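You operate a simulated robot arm through the tools that you are given. There is no shell and no other tool.

Carry out the task below with a simulated robot arm. There is one attempt and no reset: what you move stays moved.

TASK
Wind 3 turns of tape onto the brass adapter and stand it in the white tray.
Fine: seat it in the chuck, swing the tape arm on, crank the way of the arrow, swing the arm off again. Set down upright: brass adapter.

Only the result counts: the job must be done as asked and must still hold three seconds after the hand-in. Knocking over, shifting, dropping, spilling or breaking anything else fails it.

THE ROBOT
A 7-joint arm with a three-finger gripper, fixed in place. Base frame: the origin is on the floor under the middle of its stand, x ahead of it, y to its left, z up. Units: mm, rad, N and s.
It reaches about 977 mm from its shoulder. Its first joint turns from -2.897 to 2.897 rad. Payload 2.69 kg.
The tool frame sits at the grasp point between the pads (the TCP): z along the fingers, y along the line on which they close. The tips reach 29 mm beyond it. The gripper opens to 120 mm; its body begins 78 mm behind the TCP.
Orientation is that of the tool frame in the base frame, as a unit quaternion [w, x, y, z]. With the fingers straight down and closing along the base's y, the tool's x points along the base's -x, its y along +y and its z along -z.

THE INTERFACE
- The arm moves only by the tool servo_tool. Its argument "rows" is a list of rows, each an object (a shift or turn left out is 0, a gripper value left out holds the last) with "travel": the shift along the tool's x, y, z in cm, a list of three; "dr": the turn, a rotation vector about the tool's x, y, z in degrees, a list of three. In form: [{"travel": [tx, ty, tz], "dr": [wx, wy, wz]}, ...]. A call has 1 to 20 rows; each row shifts and turns the commanded pose from where the row before left it, along the tool's axes as they then stand. "grip" is the gripper command, from -1 (shut) to 1 (fully open), values between in proportion, set as the call begins (left out, the last holds). Rows are played at 5 a second. More than 50 mm and 0.15 rad between two rows, or a gripper value outside its range, and nothing of the call is played. A pose out of reach is approached as far as the arm can. The call stops where the force on the tool passes 50 N (or 10 N more than at its start, if that is more) or the arm is blocked; 0.2 s more then pass. The fingers move at their own pace (about 136.2 mm/s each) and stop on an object; they squeeze with about 29 N. The grip force told is the motor's: it shows also when the fingers shut on nothing. Time passes only in rows, and 0.2 s behind the last, so rows that do not move let the fingers close. The reply holds the time, the measured pose of the TCP, the force on the tool along the base axes, the opening and the grip force, in the units named above and with some noise, with the torque about the TCP (base axes, N m) and any sound that the robot's microphone picked up.
- Cameras (640 x 400 px; columns grow to the right, rows downward): "scene" is fixed at [399.4, 487.7, 1684]; the picture's right is [-0.98, -0.21, 0.00], its down [-0.12, 0.54, -0.84] and it looks along [0.18, -0.82, -0.55] (base axes); focal length 327 px, centre (320, 200). "wrist" rides on the gripper at [63, 0, -104] in the tool frame; the picture's right is [0.01, 1.00, 0.00], its down [-0.83, 0.00, -0.56] and it looks along [-0.56, 0.00, 0.83] (tool axes); focal length 275 px, centre (320, 200). There is no depth. A picture from a camera that has moved, and an enlarged one, comes with that camera's place and axes in the base frame and with its lens. The place of the scene camera against the robot may be out by one fixed shift of up to 18 mm in any direction.
- camera(camera): a new picture of that camera. The clock stands still meanwhile.
- move_column(by): moves the trunk up (or, below 0, down) by that many mm; the arm rides with it, the base frame stays. It gives what a move gives, with no picture.
- zoom(camera, box): a new picture of the part [left, top, right, bottom] of that camera's present view, enlarged. The clock stands still meanwhile.
- hand_in(): hands the job in; it is judged then, once.

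Nothing tells you positions but the pictures and the camera data. Unless the task says otherwise, let go and move clear before handing in.

The tools are called after "Request:" as a command line: name --argument value ..., lists and objects as JSON in quotes. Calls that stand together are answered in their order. servo_tool: Moves the arm, as the interface text tells. Its arguments: {"type":"object","properties":{"rows":{"type":"array"},"grip":{"type":"number"}},"required":["rows"]} The other tools are called the same way: move_column (by) moves the trunk up or down; camera (camera) takes a picture; zoom (camera, box) takes an enlarged picture of a part of a camera's view; hand_in () hands the job in.

At the start:

```text
clock: 0.0
tcp_pos: [367.9, -337.2, 1161.5]
orientation: [0.001, 0.0, 1.0, 0.0]
force: [-0.3, 0.2, -0.6]
torque: [-0.01, 0.01, 0.03]
opening: 119.7
grasp_force: 0.1
trunk travel left (down, up): [-400.0, 186.0]
```

scene: 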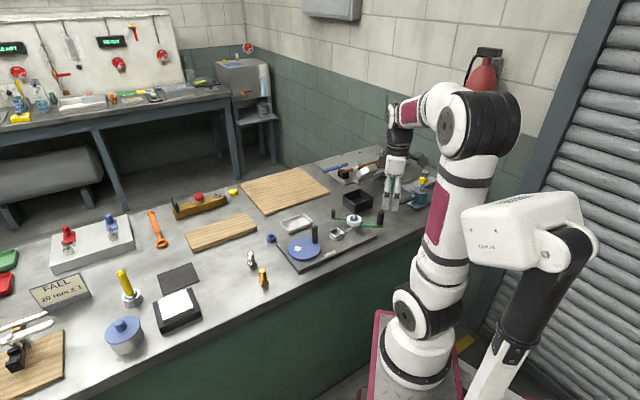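
wrist: 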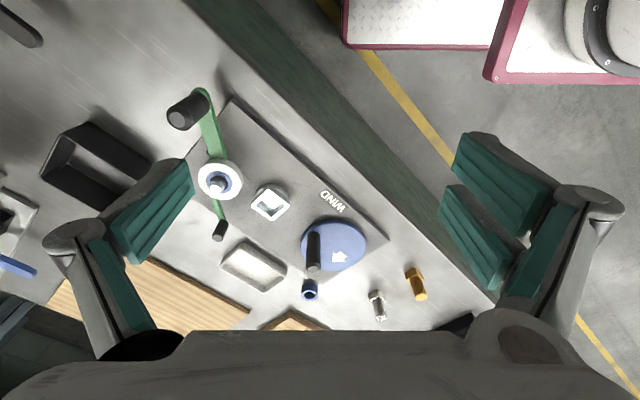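

I see a workbench with a winding fixture (blue crank disc with an arrow, a square chuck, a green tape arm with a white tape roll) and small fittings nearby, brass and silver ones. I will take closer pictures first to locate things.

Request:
zoom --camera "scene" --box '[230, 180, 400, 290]'

Request:
zoom --camera "wrist" --box '[150, 80, 450, 330]'

```text
3.64 times, centred on (315, 235) of scene
camera zoom: at [399.4, 487.7, 1684.0], right [-0.98, -0.21, 0.0], down [-0.12, 0.54, -0.84], along [0.18, -0.82, -0.55], focal length 1188 px, centre (338, 73)
```

zoom: 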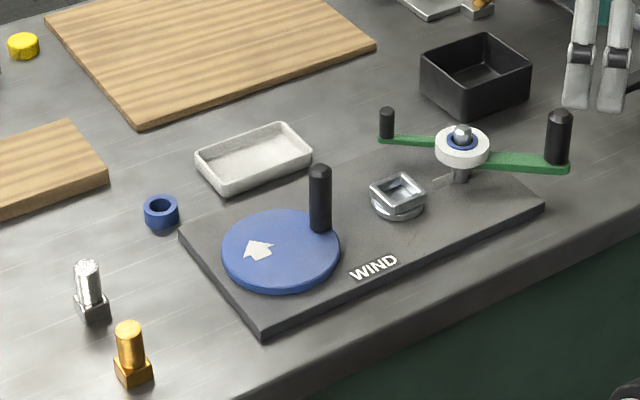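

```text
1.60 times, centred on (300, 205) of wrist
camera zoom: at [305.8, -337.6, 1266.5], right [-0.01, 1.0, 0.0], down [0.83, 0.0, 0.56], along [0.56, 0.0, -0.83], focal length 440 px, centre (352, 192)
```

zoom: 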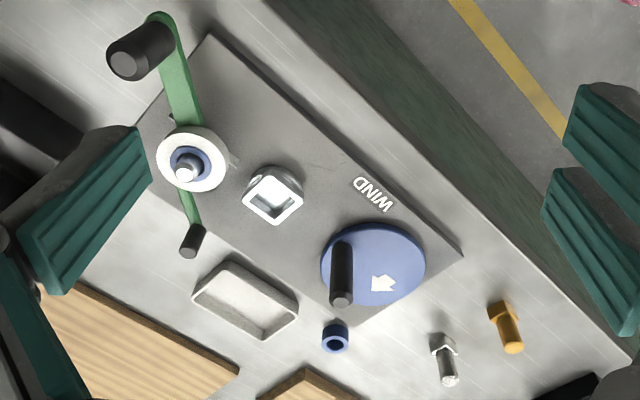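

The fixture is now clear: blue crank disc with a black handle, a square chuck, a green tape arm with a handle, and an off-white tray behind it. The brass piece stands at about (705, -163) on a bench at z around 915. I'll look at more detail before moving.

Request:
zoom --camera "scene" --box '[270, 210, 350, 260]'

Request:
zoom --camera "scene" --box '[240, 235, 300, 290]'

Request:
zoom --camera "scene" --box '[320, 180, 440, 255]'

Request:
zoom --camera "scene" --box '[0, 200, 240, 400]'

Request:
zoom --camera "wrist" --box '[280, 200, 440, 330]'

```text
8.00 times, centred on (310, 235) of scene
camera zoom: at [399.4, 487.7, 1684.0], right [-0.98, -0.21, 0.0], down [-0.12, 0.54, -0.84], along [0.18, -0.82, -0.55], focal length 2613 px, centre (400, -80)
```

zoom: 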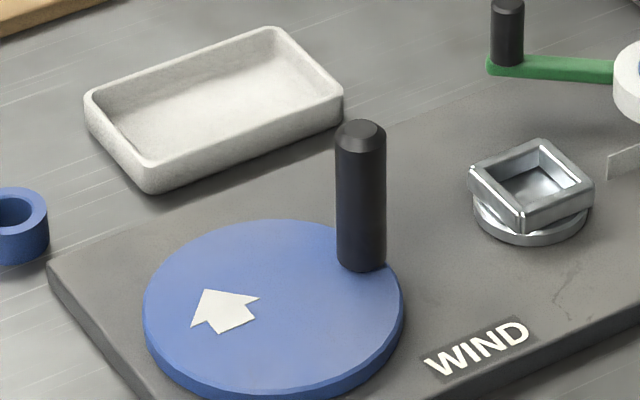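

```text
7.27 times, centred on (270, 262) of scene
camera zoom: at [399.4, 487.7, 1684.0], right [-0.98, -0.21, 0.0], down [-0.12, 0.54, -0.84], along [0.18, -0.82, -0.55], focal length 2375 px, centre (684, -254)
```

zoom: 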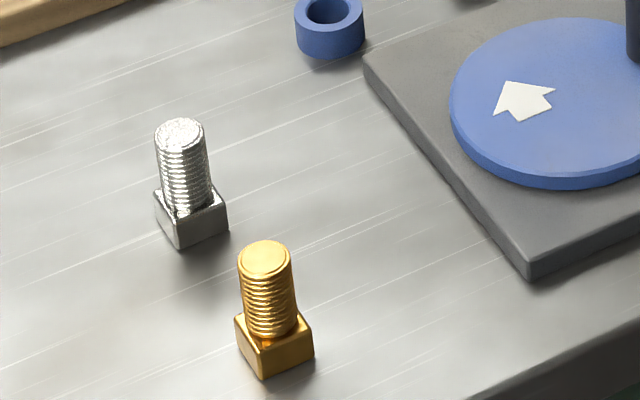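

```text
5.33 times, centred on (380, 218) of scene
camera zoom: at [399.4, 487.7, 1684.0], right [-0.98, -0.21, 0.0], down [-0.12, 0.54, -0.84], along [0.18, -0.82, -0.55], focal length 1742 px, centre (0, 107)
```

zoom: 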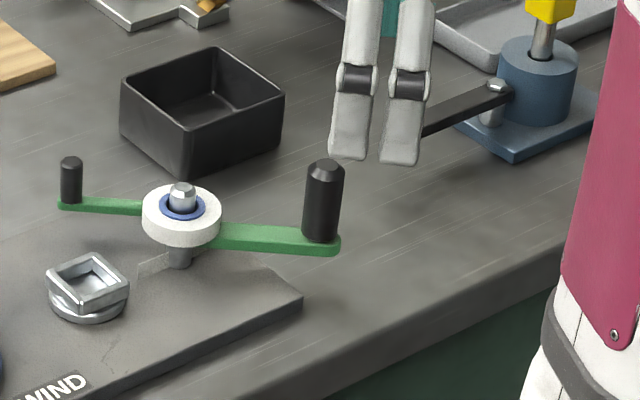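

```text
2.00 times, centred on (120, 300) of scene
camera zoom: at [399.4, 487.7, 1684.0], right [-0.98, -0.21, 0.0], down [-0.12, 0.54, -0.84], along [0.18, -0.82, -0.55], focal length 653 px, centre (720, 0)
```

zoom: 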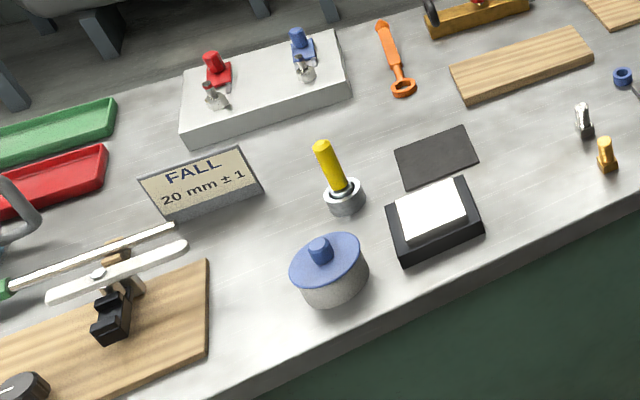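

```text
3.08 times, centred on (360, 265) of wrist
camera zoom: at [305.8, -337.6, 1266.5], right [-0.01, 1.0, 0.0], down [0.83, 0.0, 0.56], along [0.56, 0.0, -0.83], focal length 847 px, centre (197, 0)
```

zoom: 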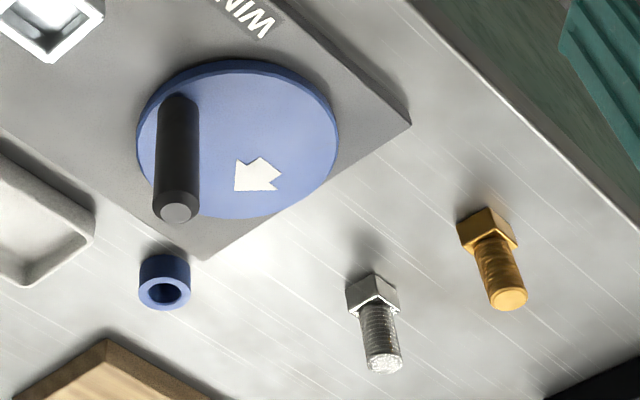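

The arrow shows the crank turning clockwise when seen from above. Next I'll move the wrist camera over the fixture and parts to get a second view for triangulation.

Request:
servo_tool --rows '[{"travel": [-2.5, 1, 0]}, {"travel": [-2.5, 1, 0]}, {"travel": [-2.5, 1, 0]}, {"travel": [-2.5, 1, 0]}, {"travel": [0, 0, 0]}]'

Request:
camera --camera "wrist"

Request:
camera --camera "scene"

```text
clock: 1.2
tcp_pos: [469.3, -297.6, 1161.6]
orientation: [0.0, 0.0, 1.0, 0.0]
force: [0.2, 0.2, -1.2]
torque: [0.0, -0.01, 0.02]
opening: 119.9
grasp_force: 0.1
trunk travel left (down, up): [-400.0, 186.0]
```

```text
taken
camera wrist: at [405.4, -298.0, 1266.2], right [0.0, 1.0, 0.0], down [0.83, 0.0, 0.56], along [0.56, 0.0, -0.83], focal length 275 px, centre (320, 200)
```

wrist: 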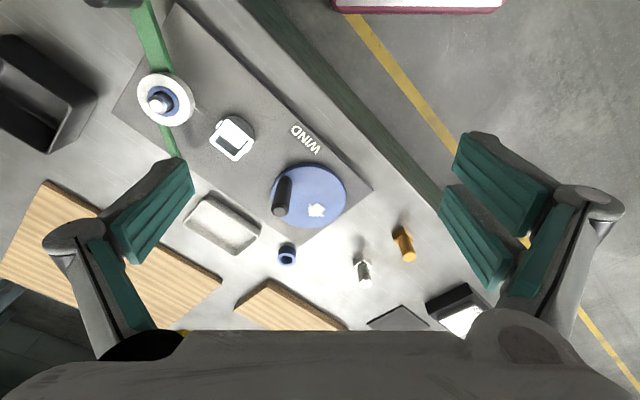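

```text
taken
```

scene: 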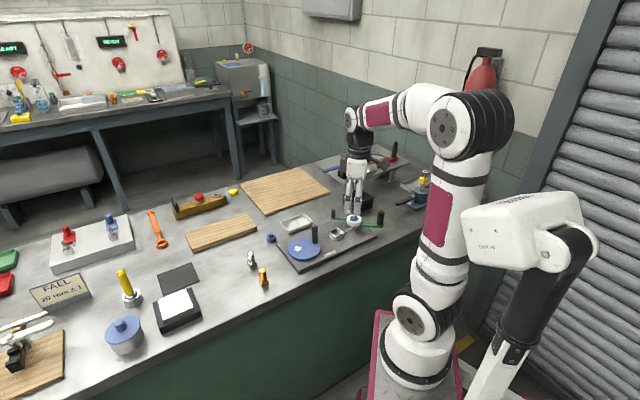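

The second viewpoint works. I'll zoom in on this view for precise pixel positions of the brass part and the fixture.

Request:
zoom --camera "wrist" --box '[260, 150, 440, 300]'

Request:
zoom --camera "wrist" --box '[110, 50, 290, 190]'

```text
2.67 times, centred on (350, 225) of wrist
camera zoom: at [405.4, -298.0, 1266.2], right [0.0, 1.0, 0.0], down [0.83, 0.0, 0.56], along [0.56, 0.0, -0.83], focal length 734 px, centre (240, 133)
```

zoom: 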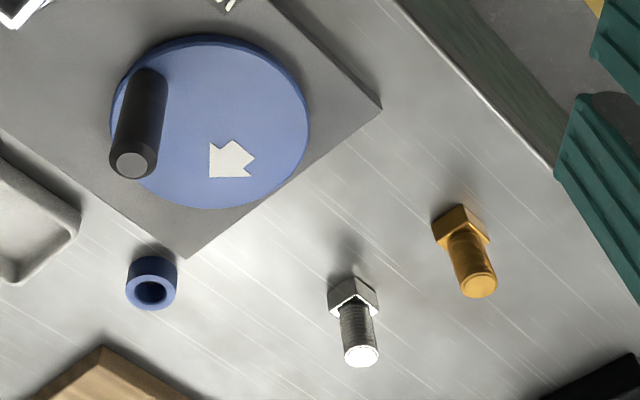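

```text
2.86 times, centred on (200, 120) of wrist
camera zoom: at [405.4, -298.0, 1266.2], right [0.0, 1.0, 0.0], down [0.83, 0.0, 0.56], along [0.56, 0.0, -0.83], focal length 786 px, centre (663, 429)
```

zoom: 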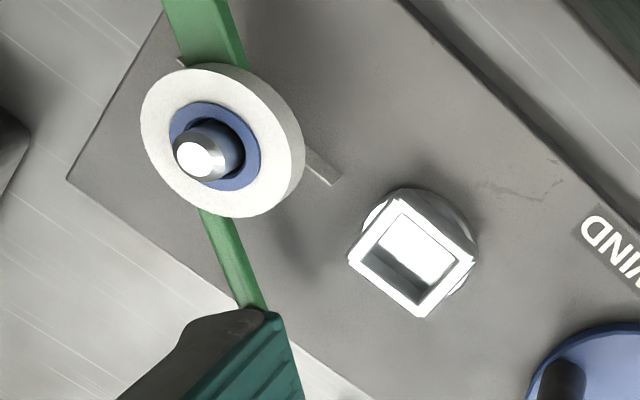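

The parts are resolving well. I'll move closer to the brass adapter for accurate position and yaw.

Request:
servo_tool --rows '[{"travel": [-2.5, 2.3, 1]}, {"travel": [-2.5, 2.3, 1]}, {"travel": [-2.5, 2.3, 1]}, {"travel": [-2.5, 2.3, 1]}, {"travel": [-2.5, 2.3, 1]}, {"travel": [-2.5, 2.3, 1]}, {"travel": [0, 0, 0]}]'

Request:
camera --camera "wrist"

```text
clock: 2.8
tcp_pos: [619.3, -159.8, 1101.5]
orientation: [0.0, 0.0, 1.0, 0.0]
force: [-0.5, 1.1, 0.0]
torque: [0.01, 0.0, 0.0]
opening: 119.9
grasp_force: 0.0
trunk travel left (down, up): [-400.0, 186.0]
```

```text
taken
camera wrist: at [555.5, -159.2, 1206.7], right [0.0, 1.0, 0.0], down [0.83, 0.0, 0.56], along [0.56, 0.0, -0.83], focal length 275 px, centre (320, 200)
```

wrist: 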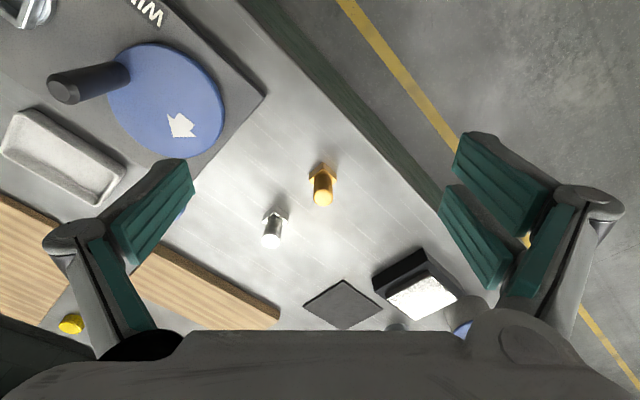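

The brass adapter is near the picture centre. I'll zoom on it.

Request:
zoom --camera "wrist" --box '[250, 150, 370, 260]'

```text
3.64 times, centred on (310, 205) of wrist
camera zoom: at [555.5, -159.2, 1206.7], right [0.0, 1.0, 0.0], down [0.83, 0.0, 0.56], along [0.56, 0.0, -0.83], focal length 1001 px, centre (356, 182)
```

zoom: 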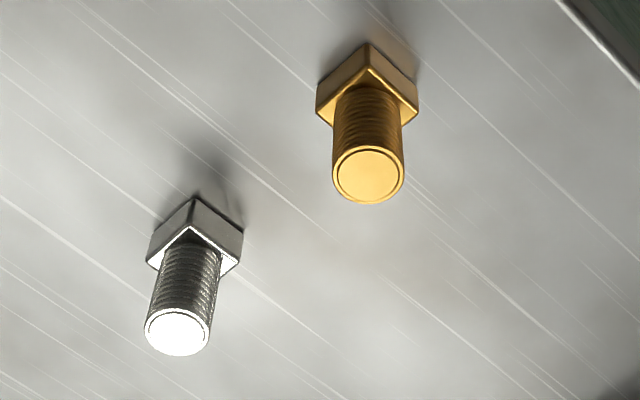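

The brass adapter stands at about (722, -156) with its square base rotated about 45° and its top near z=955, on a bench near z=900. Next I'll get close views of the chuck and tape arm.

Request:
servo_tool --rows '[{"travel": [2.2, -3.25, 0]}, {"travel": [2.2, -3.25, 0]}, {"travel": [2.2, -3.25, 0]}, {"travel": [2.2, -3.25, 0]}, {"travel": [2.2, -3.25, 0]}, {"travel": [2.2, -3.25, 0]}, {"travel": [2.2, -3.25, 0]}, {"travel": [2.2, -3.25, 0]}, {"travel": [0, 0, 0]}]'

Request:
camera --camera "wrist"

Request:
zoom --camera "wrist" --box '[190, 60, 430, 290]'

```text
clock: 4.8
tcp_pos: [442.4, -420.7, 1102.4]
orientation: [0.0, 0.0, 1.0, 0.0]
force: [-0.1, 1.2, -0.4]
torque: [0.0, -0.01, 0.02]
opening: 120.1
grasp_force: 0.1
trunk travel left (down, up): [-400.0, 186.0]
```

```text
taken
camera wrist: at [379.6, -420.4, 1206.3], right [-0.01, 1.0, 0.0], down [0.83, 0.0, 0.56], along [0.56, 0.0, -0.83], focal length 275 px, centre (320, 200)
```

wrist: 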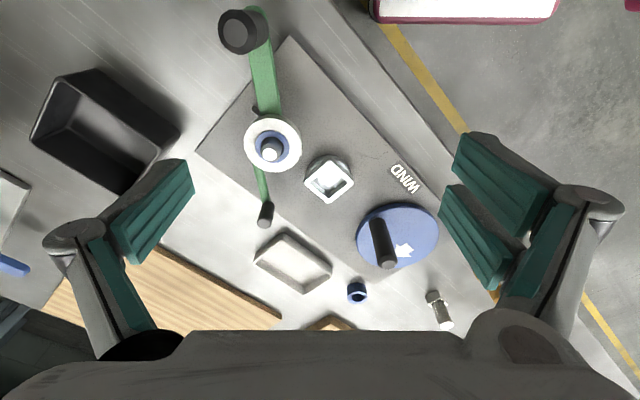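

```text
1.74 times, centred on (310, 175) of wrist
camera zoom: at [379.6, -420.4, 1206.3], right [-0.01, 1.0, 0.0], down [0.83, 0.0, 0.56], along [0.56, 0.0, -0.83], focal length 479 px, centre (337, 244)
```

zoom: 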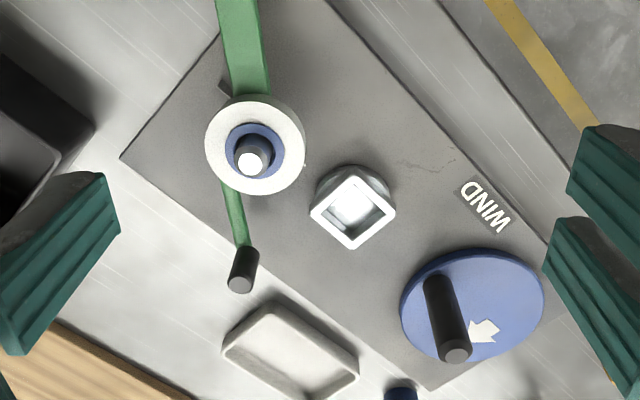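

Good overview of the fixture. I'll take detailed zooms of each part from here.

Request:
zoom --camera "wrist" --box '[290, 140, 370, 215]'

Request:
zoom --camera "wrist" --box '[210, 0, 320, 110]'

Request:
zoom --camera "wrist" --box '[230, 110, 340, 240]'

Request:
zoom --camera "wrist" --box '[340, 190, 450, 300]'

Request:
zoom --camera "wrist" --box '[240, 215, 350, 310]'

```text
5.33 times, centred on (330, 178) of wrist
camera zoom: at [379.6, -420.4, 1206.3], right [-0.01, 1.0, 0.0], down [0.83, 0.0, 0.56], along [0.56, 0.0, -0.83], focal length 1468 px, centre (267, 320)
```

zoom: 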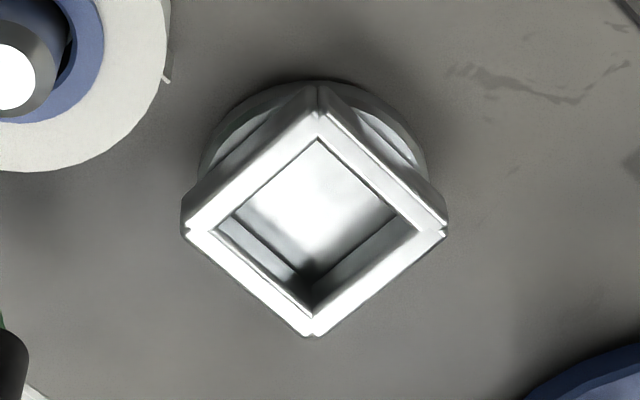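

```text
3.64 times, centred on (265, 55) of wrist
camera zoom: at [379.6, -420.4, 1206.3], right [-0.01, 1.0, 0.0], down [0.83, 0.0, 0.56], along [0.56, 0.0, -0.83], focal length 1001 px, centre (520, 727)
```

zoom: 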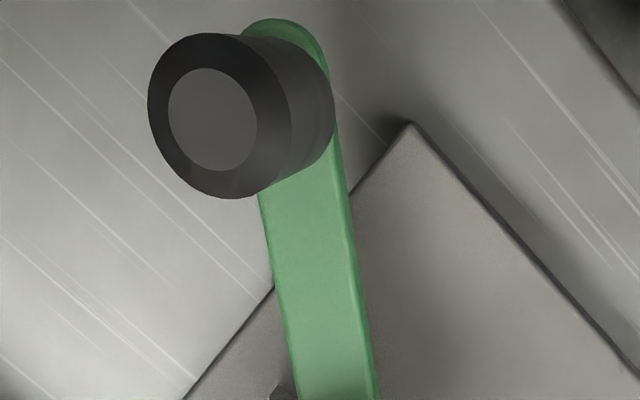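

```text
3.08 times, centred on (285, 175) of wrist
camera zoom: at [379.6, -420.4, 1206.3], right [-0.01, 1.0, 0.0], down [0.83, 0.0, 0.56], along [0.56, 0.0, -0.83], focal length 847 px, centre (428, 277)
```

zoom: 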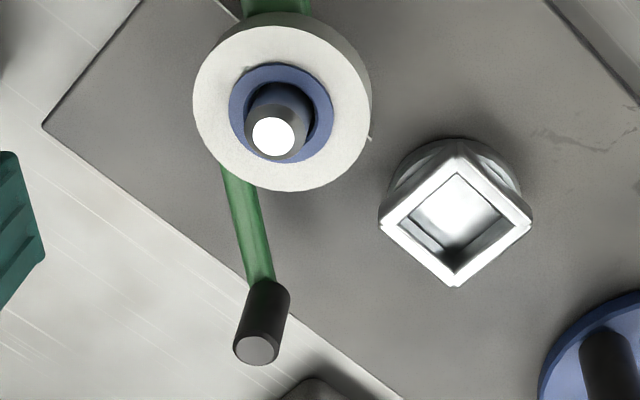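

```text
3.64 times, centred on (395, 245) of wrist
camera zoom: at [379.6, -420.4, 1206.3], right [-0.01, 1.0, 0.0], down [0.83, 0.0, 0.56], along [0.56, 0.0, -0.83], focal length 1001 px, centre (47, 36)
```

zoom: 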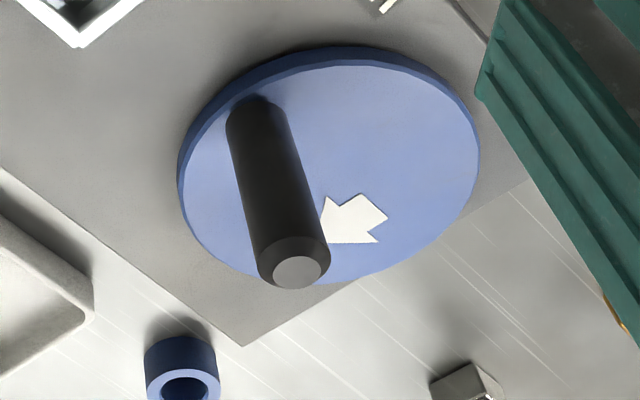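

```text
4.21 times, centred on (295, 262) of wrist
camera zoom: at [379.6, -420.4, 1206.3], right [-0.01, 1.0, 0.0], down [0.83, 0.0, 0.56], along [0.56, 0.0, -0.83], focal length 1159 px, centre (425, -63)
```

zoom: 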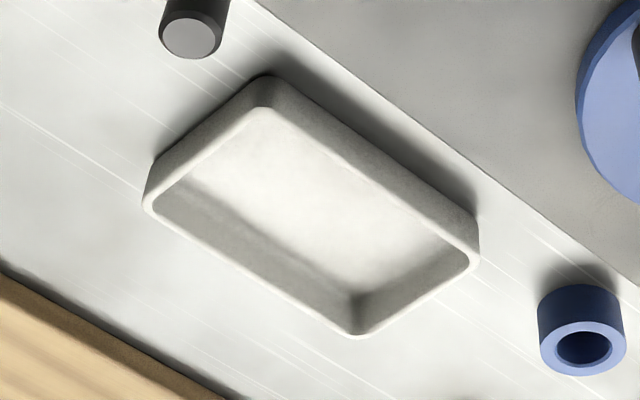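

I have triangulated these positions:

| Item | x | y | top z |
|---|---|---|---|
| Brass adapter | 722 | -156 | 955 |
| Chuck | 539 | -410 | 933 |
| Crank handle | 603 | -347 | 1000 |
| Crank disc centre | 630 | -316 | – |
| Tape-arm pivot | 485 | -467 | – |
| Tape-arm handle | 391 | -475 | – |
| Tray centre | 700 | -460 | – |

I'll go above the brass adapter and turn the gripper 45° to match it.

Request:
servo_tool --rows '[{"travel": [-2.8, 2.65, 0]}, {"travel": [-2.8, 2.65, 0]}, {"travel": [-2.8, 2.65, 0]}, {"travel": [-2.8, 2.65, 0]}, {"travel": [-2.8, 2.65, 0]}, {"travel": [-2.8, 2.65, 0]}, {"travel": [-2.8, 2.65, 0]}, {"travel": [-2.8, 2.65, 0]}, {"travel": [-2.8, 2.65, 0]}, {"travel": [-2.8, 2.65, 0]}, {"dr": [0, 0, -7.5]}, {"dr": [0, 0, -7.5]}, {"dr": [0, 0, -7.5]}, {"dr": [0, 0, -7.5]}, {"dr": [0, 0, -7.5]}, {"dr": [0, 0, -7.5]}, {"travel": [0, 0, 0]}]'

Request:
camera --camera "wrist"

```text
clock: 8.4
tcp_pos: [722.1, -156.1, 1102.5]
orientation: [0.0, -0.383, 0.924, 0.0]
force: [0.4, -0.5, -0.4]
torque: [0.02, 0.01, -0.01]
opening: 120.1
grasp_force: 0.0
trunk travel left (down, up): [-400.0, 186.0]
```

```text
taken
camera wrist: at [678.4, -199.1, 1206.3], right [-0.71, 0.7, 0.0], down [0.58, 0.59, 0.56], along [0.39, 0.4, -0.83], focal length 275 px, centre (320, 200)
```

wrist: 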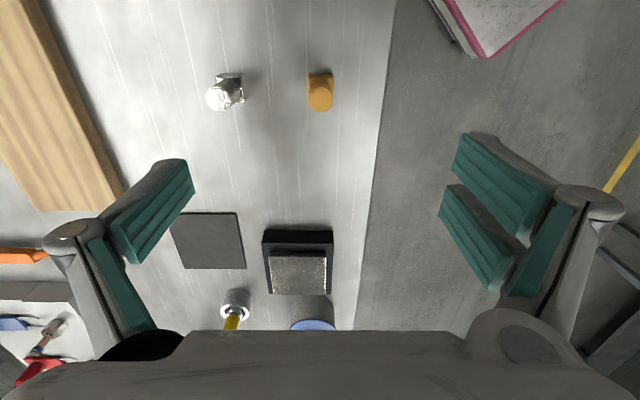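

The brass adapter is centred in the view with the gripper at 45°. I'll zoom in to check the alignment.

Request:
zoom --camera "wrist" --box '[270, 50, 370, 130]'

```text
5.00 times, centred on (320, 90) of wrist
camera zoom: at [678.4, -199.1, 1206.3], right [-0.71, 0.7, 0.0], down [0.58, 0.59, 0.56], along [0.39, 0.4, -0.83], focal length 1376 px, centre (320, 750)
```

zoom: 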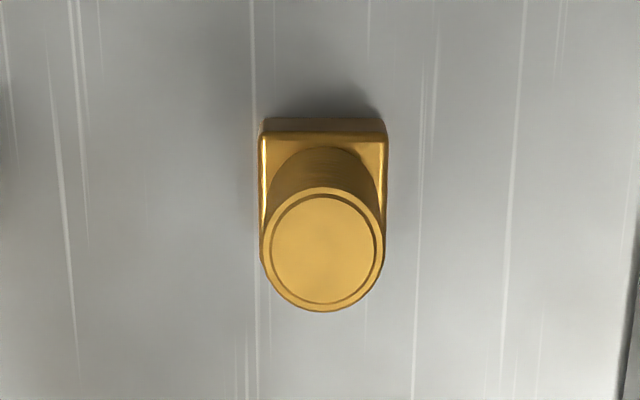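

The adapter is aligned with the gripper to within a degree and centred to about 1 mm. I'll narrow the opening so the fingers clear the silver part, and descend part way.

Request:
servo_tool --rows '[{"travel": [0, 0, 0]}, {"travel": [0, 0, 0]}, {"travel": [0, 0, 2.5]}, {"travel": [0, 0, 2.5]}, {"travel": [0, 0, 2.5]}, {"travel": [0, 0, 1.5]}, {"travel": [0, 0, 0]}]' --grip 0

Request:
camera --camera "wrist"

```text
clock: 10.0
tcp_pos: [723.4, -154.2, 1012.3]
orientation: [0.0, -0.383, 0.924, 0.001]
force: [-0.5, 0.0, 0.8]
torque: [-0.01, 0.03, 0.04]
opening: 59.9
grasp_force: 0.0
trunk travel left (down, up): [-400.0, 186.0]
```

```text
taken
camera wrist: at [678.9, -198.8, 1116.3], right [-0.71, 0.7, 0.0], down [0.58, 0.59, 0.56], along [0.39, 0.4, -0.83], focal length 275 px, centre (320, 200)
```

wrist: 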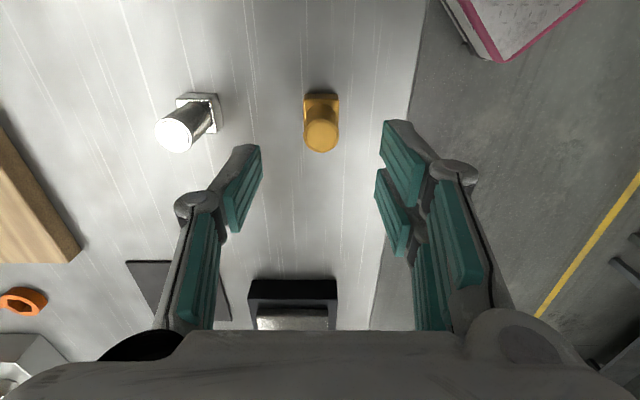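

Fingers at 60 mm opening clear the silver part. I'll zoom for a precise check of the adapter relative to the fingers.

Request:
zoom --camera "wrist" --box '[270, 80, 370, 170]'

```text
4.44 times, centred on (320, 125) of wrist
camera zoom: at [678.9, -198.8, 1116.3], right [-0.71, 0.7, 0.0], down [0.58, 0.59, 0.56], along [0.39, 0.4, -0.83], focal length 1224 px, centre (320, 533)
```

zoom: 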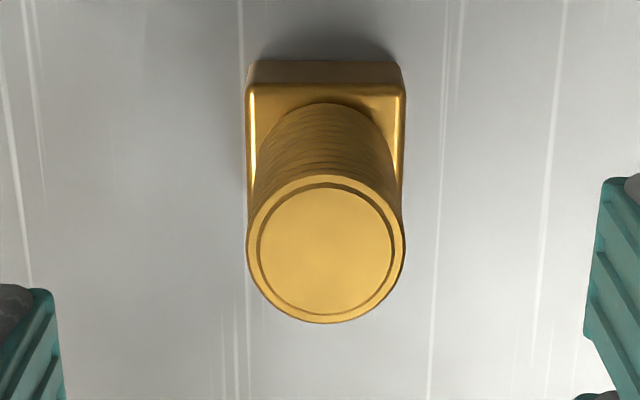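

The adapter is a 26 mm square base topped at z≈917 with a 22 mm threaded barrel up to z≈953, right under the grasp point. I'll lower until the tips are just above the base, then close.

Request:
servo_tool --rows '[{"travel": [0, 0.08, 2.0]}, {"travel": [0, 0, 2.0]}, {"travel": [0, 0, 1.0]}, {"travel": [0, 0, 1.0]}, {"travel": [0, 0, 0]}]'

Request:
camera --camera "wrist"

```text
clock: 11.2
tcp_pos: [722.7, -154.9, 951.9]
orientation: [0.0, -0.383, 0.924, 0.0]
force: [-0.3, 0.0, -0.2]
torque: [-0.01, 0.03, 0.02]
opening: 60.2
grasp_force: 0.0
trunk travel left (down, up): [-400.0, 186.0]
```

```text
taken
camera wrist: at [678.3, -198.2, 1056.5], right [-0.71, 0.7, 0.0], down [0.58, 0.59, 0.56], along [0.39, 0.4, -0.83], focal length 275 px, centre (320, 200)
```

wrist: 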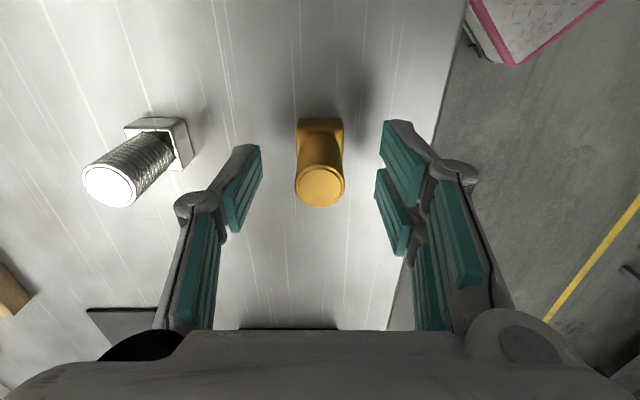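

The barrel is between the fingers, and the silver part is clear to the left. I'll close on the barrel now.

Request:
servo_tool --rows '[{"travel": [0, 0, 0]}, {"travel": [0, 0, 0]}, {"travel": [0, 0, 0]}, {"travel": [0, 0, 0]}, {"travel": [0, 0, 0]}]' --grip -1

Request:
camera --camera "wrist"

```text
clock: 12.4
tcp_pos: [724.0, -154.0, 952.5]
orientation: [0.0, -0.382, 0.924, 0.001]
force: [0.1, 0.4, 0.3]
torque: [-0.01, -0.02, 0.0]
opening: 19.1
grasp_force: 29.0
trunk travel left (down, up): [-400.0, 186.0]
```

```text
taken
camera wrist: at [678.3, -198.3, 1056.6], right [-0.71, 0.7, 0.0], down [0.58, 0.59, 0.56], along [0.39, 0.4, -0.83], focal length 275 px, centre (320, 200)
```

wrist: 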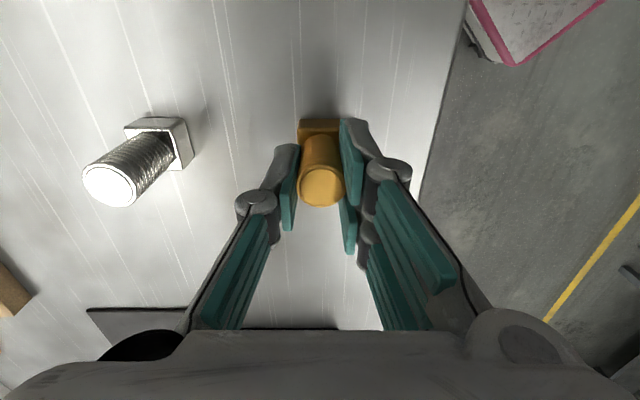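

The gripper holds the barrel (opening 19 mm, 29 N). I'll lift and check the hold.

Request:
servo_tool --rows '[{"travel": [0, 0, -0.5]}, {"travel": [0, 0, -1.5]}, {"travel": [0, 0, -2.0]}, {"travel": [0, 0, -2.5]}, {"travel": [0, 0, -2.5]}, {"travel": [0, 0, -2.0]}, {"travel": [0, 0, 0]}, {"travel": [0, 0, 0]}]'

Request:
camera --camera "wrist"

Request:
zoom --camera "scene" --box '[220, 150, 380, 290]'

```text
clock: 14.2
tcp_pos: [721.3, -153.2, 1062.0]
orientation: [0.0, -0.383, 0.924, 0.0]
force: [-0.5, 0.5, -1.3]
torque: [0.02, 0.01, 0.03]
opening: 18.9
grasp_force: 28.7
trunk travel left (down, up): [-400.0, 186.0]
```

```text
taken
camera wrist: at [677.7, -198.6, 1166.5], right [-0.71, 0.7, 0.0], down [0.58, 0.59, 0.56], along [0.39, 0.4, -0.83], focal length 275 px, centre (320, 200)
```

wrist: 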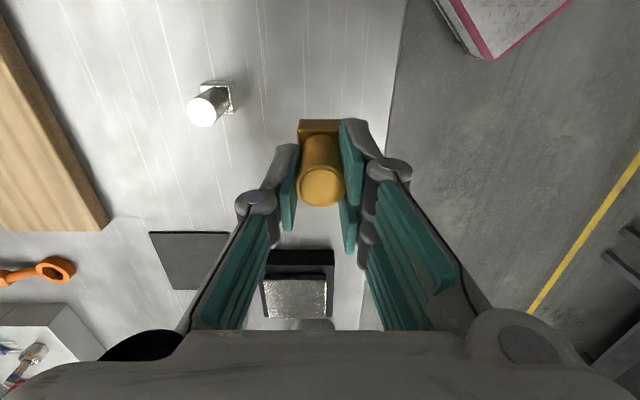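

```text
2.86 times, centred on (300, 220) of scene
camera zoom: at [399.4, 487.7, 1684.0], right [-0.98, -0.21, 0.0], down [-0.12, 0.54, -0.84], along [0.18, -0.82, -0.55], focal length 933 px, centre (377, 143)
```

zoom: 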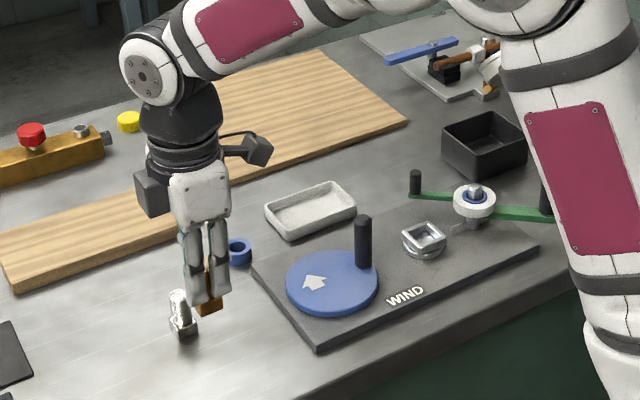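

Held firmly, adapter upright. I'll zoom on the adapter in hand to check its yaw, then head for the chuck.

Request:
zoom --camera "wrist" --box '[270, 100, 380, 220]'

```text
3.33 times, centred on (325, 160) of wrist
camera zoom: at [677.7, -198.6, 1166.5], right [-0.71, 0.7, 0.0], down [0.58, 0.59, 0.56], along [0.39, 0.4, -0.83], focal length 918 px, centre (303, 333)
```

zoom: 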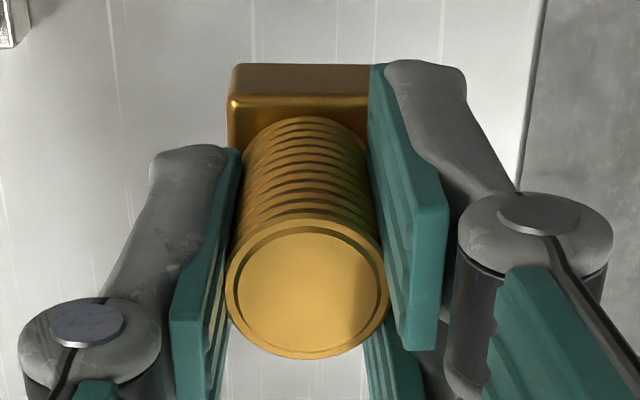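

The adapter sits square in the hand with its bottom about 52 mm below the grasp point. I'll raise it and move to a viewing spot just past the chuck.

Request:
servo_tool --rows '[{"travel": [0, 0, -1.5]}, {"travel": [0, 0, -1.5]}, {"travel": [3.26, -0.64, 0]}, {"travel": [3.26, -0.64, 0]}, {"travel": [3.26, -0.64, 0]}, {"travel": [3.26, -0.64, 0]}, {"travel": [3.26, -0.64, 0]}, {"travel": [3.26, -0.64, 0]}, {"travel": [3.26, -0.64, 0]}, {"travel": [3.24, -0.62, 0]}, {"travel": [0, 0, 0]}, {"travel": [0, 0, 0]}]'

Request:
camera --camera "wrist"

Request:
zoom --camera "wrist" --box '[260, 10, 380, 120]'

```text
clock: 16.8
tcp_pos: [572.6, -375.6, 1092.8]
orientation: [0.0, -0.382, 0.924, 0.0]
force: [-0.7, 0.1, -1.0]
torque: [0.04, 0.01, 0.0]
opening: 18.8
grasp_force: 29.3
trunk travel left (down, up): [-400.0, 186.0]
```

```text
taken
camera wrist: at [529.6, -419.7, 1196.6], right [-0.71, 0.7, 0.0], down [0.58, 0.59, 0.56], along [0.39, 0.4, -0.83], focal length 275 px, centre (320, 200)
```

wrist: 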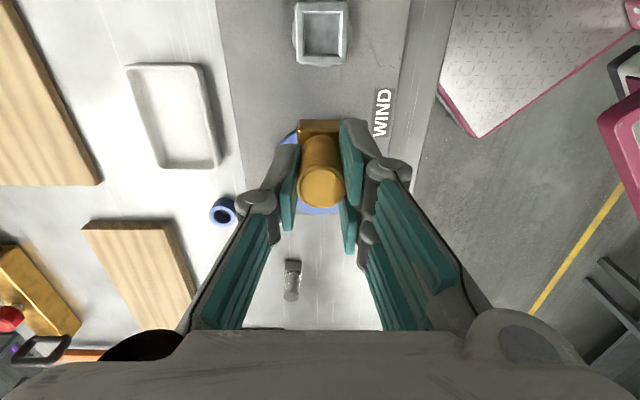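

```text
3.64 times, centred on (320, 65) of wrist
camera zoom: at [529.6, -419.7, 1196.6], right [-0.71, 0.7, 0.0], down [0.58, 0.59, 0.56], along [0.39, 0.4, -0.83], focal length 1001 px, centre (320, 691)
```

zoom: 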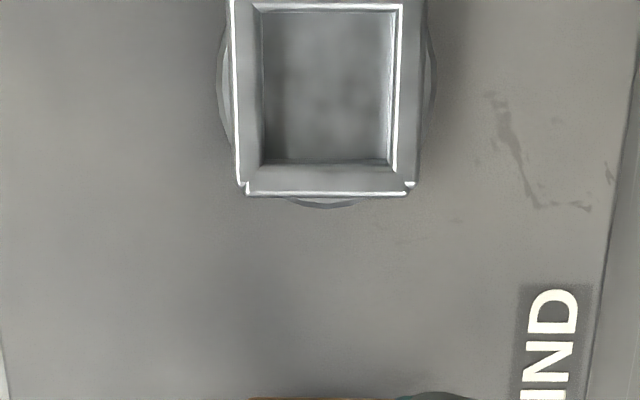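

The chuck is in view and nearly square to the gripper. I'll zoom once more to fix its centre and tilt.

Request:
zoom --camera "wrist" --box '[280, 0, 360, 70]'

```text
5.71 times, centred on (320, 35) of wrist
camera zoom: at [529.6, -419.7, 1196.6], right [-0.71, 0.7, 0.0], down [0.58, 0.59, 0.56], along [0.39, 0.4, -0.83], focal length 1573 px, centre (320, 1143)
```

zoom: 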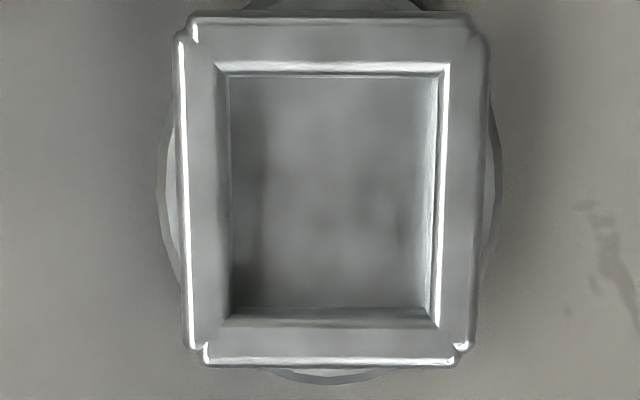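

The chuck centre is 48.5 mm behind and about 1 mm to the right of the adapter in tool terms. I'll shift over it and lower to just above the rim.

Request:
servo_tool --rows '[{"travel": [2.42, 0.05, 0]}, {"travel": [2.42, 0.05, 0]}, {"travel": [0, 0, 2.5]}, {"travel": [0, 0, 2.5]}, {"travel": [0, 0, 2.5]}, {"travel": [0, 0, 2.0]}, {"travel": [0, 0, 0]}, {"travel": [0, 0, 0]}]'

Request:
camera --camera "wrist"

Request:
zoom --camera "wrist" --box '[260, 70, 380, 220]'

Request:
zoom --camera "scene" --box '[290, 190, 390, 260]'

```text
clock: 18.6
tcp_pos: [538.9, -407.8, 997.4]
orientation: [-0.001, -0.383, 0.924, 0.0]
force: [0.0, 0.1, -0.6]
torque: [-0.05, 0.02, 0.0]
opening: 18.8
grasp_force: 29.2
trunk travel left (down, up): [-400.0, 186.0]
```

```text
taken
camera wrist: at [494.8, -452.1, 1101.4], right [-0.71, 0.7, 0.0], down [0.58, 0.59, 0.56], along [0.39, 0.4, -0.83], focal length 275 px, centre (320, 200)
```

wrist: 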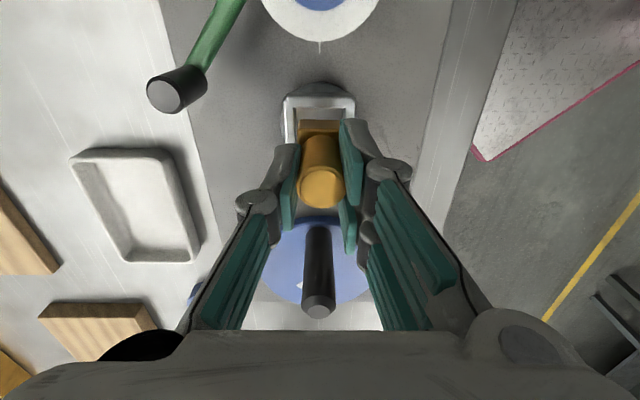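

```text
2.67 times, centred on (320, 145) of wrist
camera zoom: at [494.8, -452.1, 1101.4], right [-0.71, 0.7, 0.0], down [0.58, 0.59, 0.56], along [0.39, 0.4, -0.83], focal length 734 px, centre (320, 347)
```

zoom: 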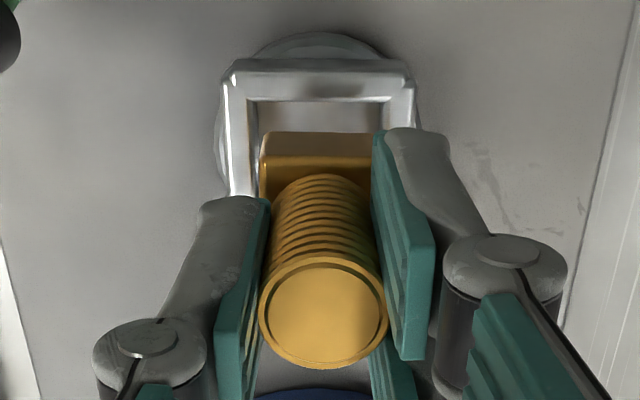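

```text
5.71 times, centred on (340, 225) of scene
camera zoom: at [399.4, 487.7, 1684.0], right [-0.98, -0.21, 0.0], down [-0.12, 0.54, -0.84], along [0.18, -0.82, -0.55], focal length 1866 px, centre (206, 57)
```

zoom: 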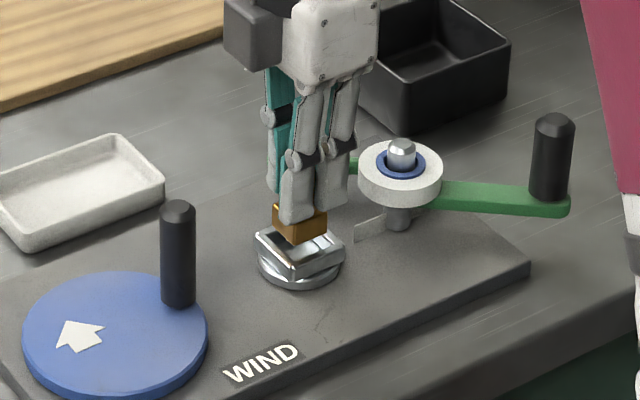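

The adapter hovers just above the chuck, within about 1 mm of centre. I'll trim the offset slightly and lower gently while watching the force.

Request:
servo_tool --rows '[{"travel": [0.09, -0.04, 0.5]}, {"travel": [0, 0, 0.4]}, {"travel": [0, 0, 0.4]}, {"travel": [0, 0, 0.3]}, {"travel": [0, 0, 0.3]}, {"travel": [0, 0, 0]}]'

Request:
zoom --camera "wrist" --box '[260, 70, 380, 220]'

```text
clock: 20.0
tcp_pos: [539.2, -409.4, 977.2]
orientation: [0.0, -0.383, 0.924, 0.0]
force: [-0.9, 0.3, -1.0]
torque: [0.0, 0.03, 0.01]
opening: 18.7
grasp_force: 29.0
trunk travel left (down, up): [-400.0, 186.0]
```

```text
2.67 times, centred on (320, 145) of wrist
camera zoom: at [494.5, -453.5, 1082.5], right [-0.71, 0.7, 0.0], down [0.58, 0.59, 0.56], along [0.39, 0.39, -0.83], focal length 734 px, centre (320, 347)
```

zoom: 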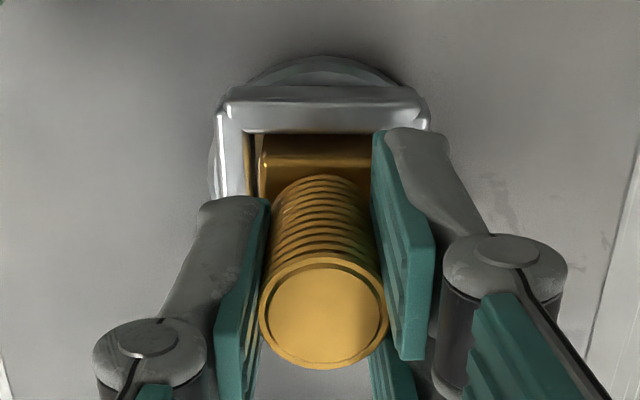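

No contact force, and the base is already about 7 mm inside the chuck. I'll continue down in small steps until it touches the floor.

Request:
servo_tool --rows '[{"travel": [0, 0, 0.3]}, {"travel": [0, 0, 0.3]}, {"travel": [0, 0, 0.2]}, {"travel": [0, 0, 0.1]}, {"travel": [0, 0, 0]}]'

Request:
zoom --camera "wrist" --box '[260, 70, 380, 220]'

Request:
zoom --camera "scene" --box '[310, 200, 370, 250]'

```text
clock: 21.2
tcp_pos: [539.7, -410.5, 971.1]
orientation: [0.0, -0.383, 0.924, -0.001]
force: [-2.5, -5.6, 25.2]
torque: [-0.22, 0.09, 0.02]
opening: 18.3
grasp_force: 29.2
trunk travel left (down, up): [-400.0, 186.0]
```

```text
2.67 times, centred on (320, 145) of wrist
camera zoom: at [494.0, -453.8, 1074.2], right [-0.71, 0.7, 0.0], down [0.58, 0.59, 0.56], along [0.39, 0.39, -0.83], focal length 734 px, centre (320, 347)
```

zoom: 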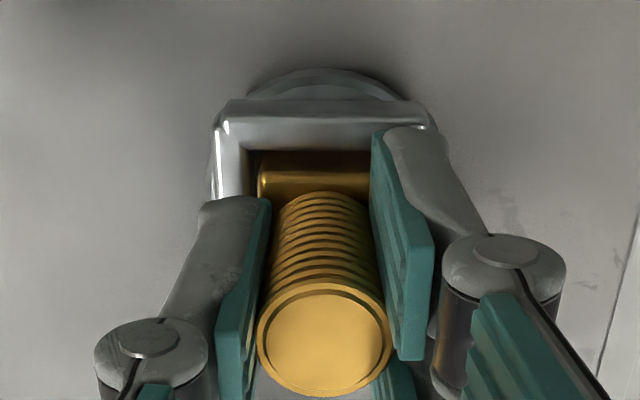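

```text
8.00 times, centred on (340, 225) of scene
camera zoom: at [399.4, 487.7, 1684.0], right [-0.98, -0.21, 0.0], down [-0.12, 0.54, -0.84], along [0.18, -0.82, -0.55], focal length 2613 px, centre (160, 0)
```

zoom: 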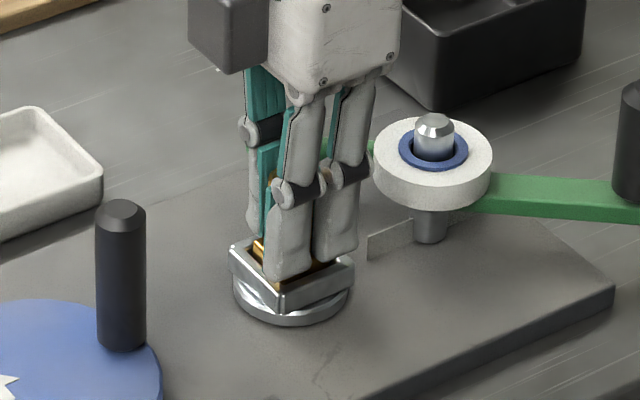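

The adapter touched down (25 N) and slid up about 7 mm in the grip, with its base roughly 7–8 mm inside the chuck. I'll open slightly to let it settle and then look.

Request:
servo_tool --rows '[{"travel": [0, 0, 0]}, {"travel": [0, 0, 0]}, {"travel": [0, 0, 0]}, {"travel": [0, 0, 0]}]' --grip -0.35

Request:
zoom --camera "wrist" --box '[260, 70, 380, 220]'

Request:
zoom --camera "scene" --box '[310, 200, 370, 250]'

```text
clock: 22.2
tcp_pos: [538.3, -409.1, 969.5]
orientation: [0.0, -0.383, 0.924, 0.0]
force: [0.1, 1.0, 0.2]
torque: [-0.03, -0.03, 0.04]
opening: 39.0
grasp_force: 0.1
trunk travel left (down, up): [-400.0, 186.0]
```

```text
2.67 times, centred on (320, 145) of wrist
camera zoom: at [494.5, -453.2, 1073.1], right [-0.71, 0.7, 0.0], down [0.58, 0.59, 0.56], along [0.39, 0.4, -0.83], focal length 734 px, centre (320, 347)
```

zoom: 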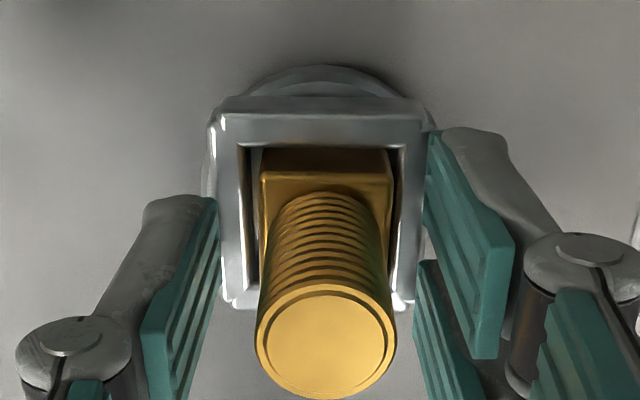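

```text
8.00 times, centred on (340, 225) of scene
camera zoom: at [399.4, 487.7, 1684.0], right [-0.98, -0.21, 0.0], down [-0.12, 0.54, -0.84], along [0.18, -0.82, -0.55], focal length 2613 px, centre (160, 0)
```

zoom: 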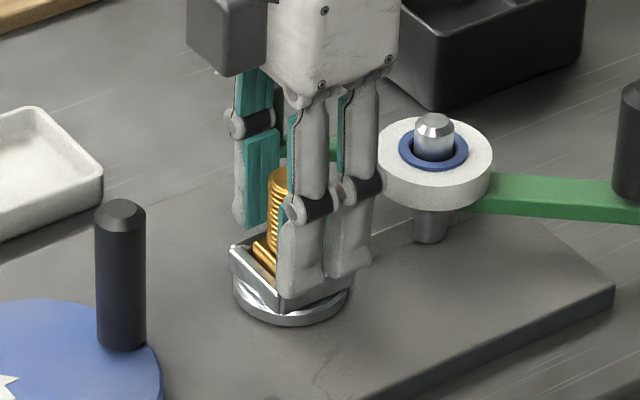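

The adapter stands in the chuck on its own. I'll raise the gripper straight up and check the seating.

Request:
servo_tool --rows '[{"travel": [0, 0, -1.0]}, {"travel": [0, 0, -2.0]}, {"travel": [0, 0, -2.5]}, {"travel": [0, 0, -2.5]}, {"travel": [0, 0, -2.0]}, {"travel": [-2.0, 0, 0]}, {"travel": [-2.0, 0, 0]}, {"travel": [0, 0, 0]}]'

Request:
camera --camera "wrist"

Request:
zoom --camera "scene" --box '[310, 200, 370, 250]'

```text
clock: 24.0
tcp_pos: [567.8, -380.8, 1070.0]
orientation: [0.001, -0.383, 0.924, 0.0]
force: [-0.3, 1.1, 0.0]
torque: [0.0, 0.01, 0.03]
opening: 39.2
grasp_force: 0.1
trunk travel left (down, up): [-400.0, 186.0]
```

```text
taken
camera wrist: at [522.6, -425.0, 1173.9], right [-0.71, 0.7, 0.0], down [0.58, 0.59, 0.56], along [0.39, 0.4, -0.83], focal length 275 px, centre (320, 200)
```

wrist: 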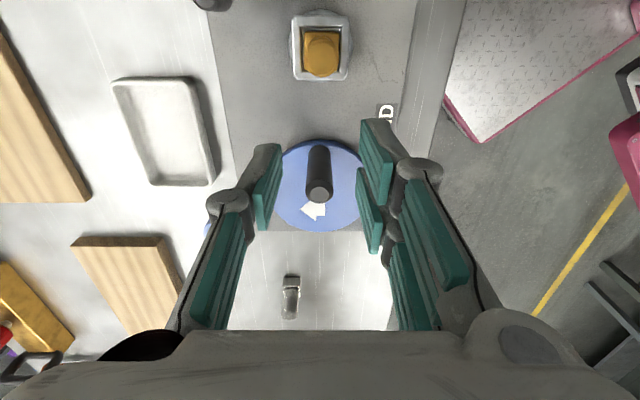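

```text
8.00 times, centred on (340, 225) of scene
camera zoom: at [399.4, 487.7, 1684.0], right [-0.98, -0.21, 0.0], down [-0.12, 0.54, -0.84], along [0.18, -0.82, -0.55], focal length 2613 px, centre (160, 0)
```

zoom: 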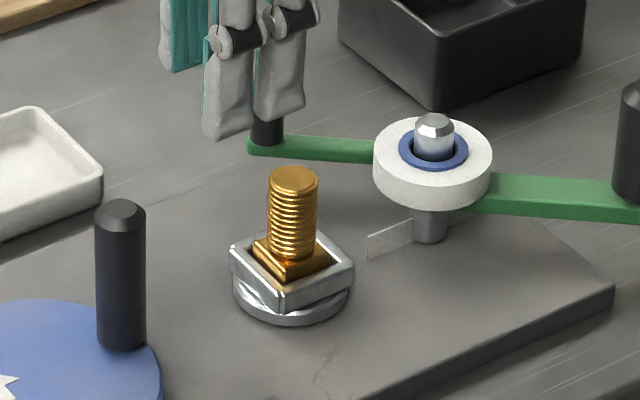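

The adapter stands upright in the chuck. I'll zoom to verify it's seated squarely.

Request:
zoom --camera "wrist" --box '[280, 0, 360, 90]'

Request:
zoom --camera "scene" --box '[325, 210, 360, 242]'

```text
4.44 times, centred on (320, 45) of wrist
camera zoom: at [522.6, -425.0, 1173.9], right [-0.71, 0.7, 0.0], down [0.58, 0.59, 0.56], along [0.39, 0.4, -0.83], focal length 1224 px, centre (320, 889)
```

zoom: 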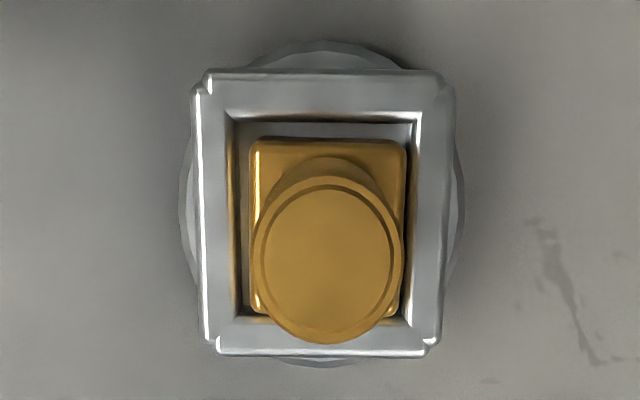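

```text
12.50 times, centred on (342, 226) of scene
camera zoom: at [399.4, 487.7, 1684.0], right [-0.98, -0.21, 0.0], down [-0.12, 0.54, -0.84], along [0.18, -0.82, -0.55], focal length 4083 px, centre (39, -125)
```

zoom: 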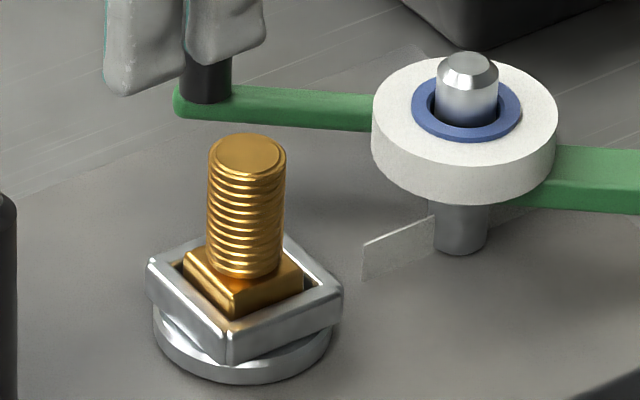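

The adapter is seated squarely in the chuck and standing upright. Next I'll go to the tape-arm handle, turning the gripper back so it closes across the arm.

Request:
servo_tool --rows '[{"travel": [2.72, 0.5, 0]}, {"travel": [2.72, 0.5, 0]}, {"travel": [2.72, 0.5, 0]}, {"travel": [2.72, 0.5, 0]}, {"travel": [2.72, 0.5, 0]}, {"travel": [2.72, 0.53, 0]}, {"dr": [0, 0, 7.5]}, {"dr": [0, 0, 7.5]}, {"dr": [0, 0, 7.5]}, {"dr": [0, 0, 7.5]}, {"dr": [0, 0, 7.5]}, {"dr": [0, 0, 7.5]}, {"travel": [0, 0, 0]}]' --grip 0

Request:
camera --camera "wrist"

```text
clock: 26.8
tcp_pos: [430.2, -475.7, 1069.5]
orientation: [0.0, 0.0, 1.0, 0.0]
force: [-0.2, -0.1, 0.8]
torque: [0.01, 0.02, 0.01]
opening: 60.1
grasp_force: 0.1
trunk travel left (down, up): [-400.0, 186.0]
```

```text
taken
camera wrist: at [367.3, -474.5, 1173.6], right [0.0, 1.0, 0.0], down [0.83, 0.0, 0.56], along [0.56, 0.0, -0.83], focal length 275 px, centre (320, 200)
```

wrist: 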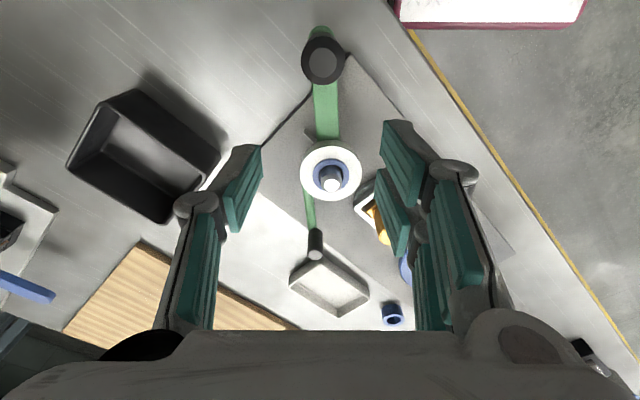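

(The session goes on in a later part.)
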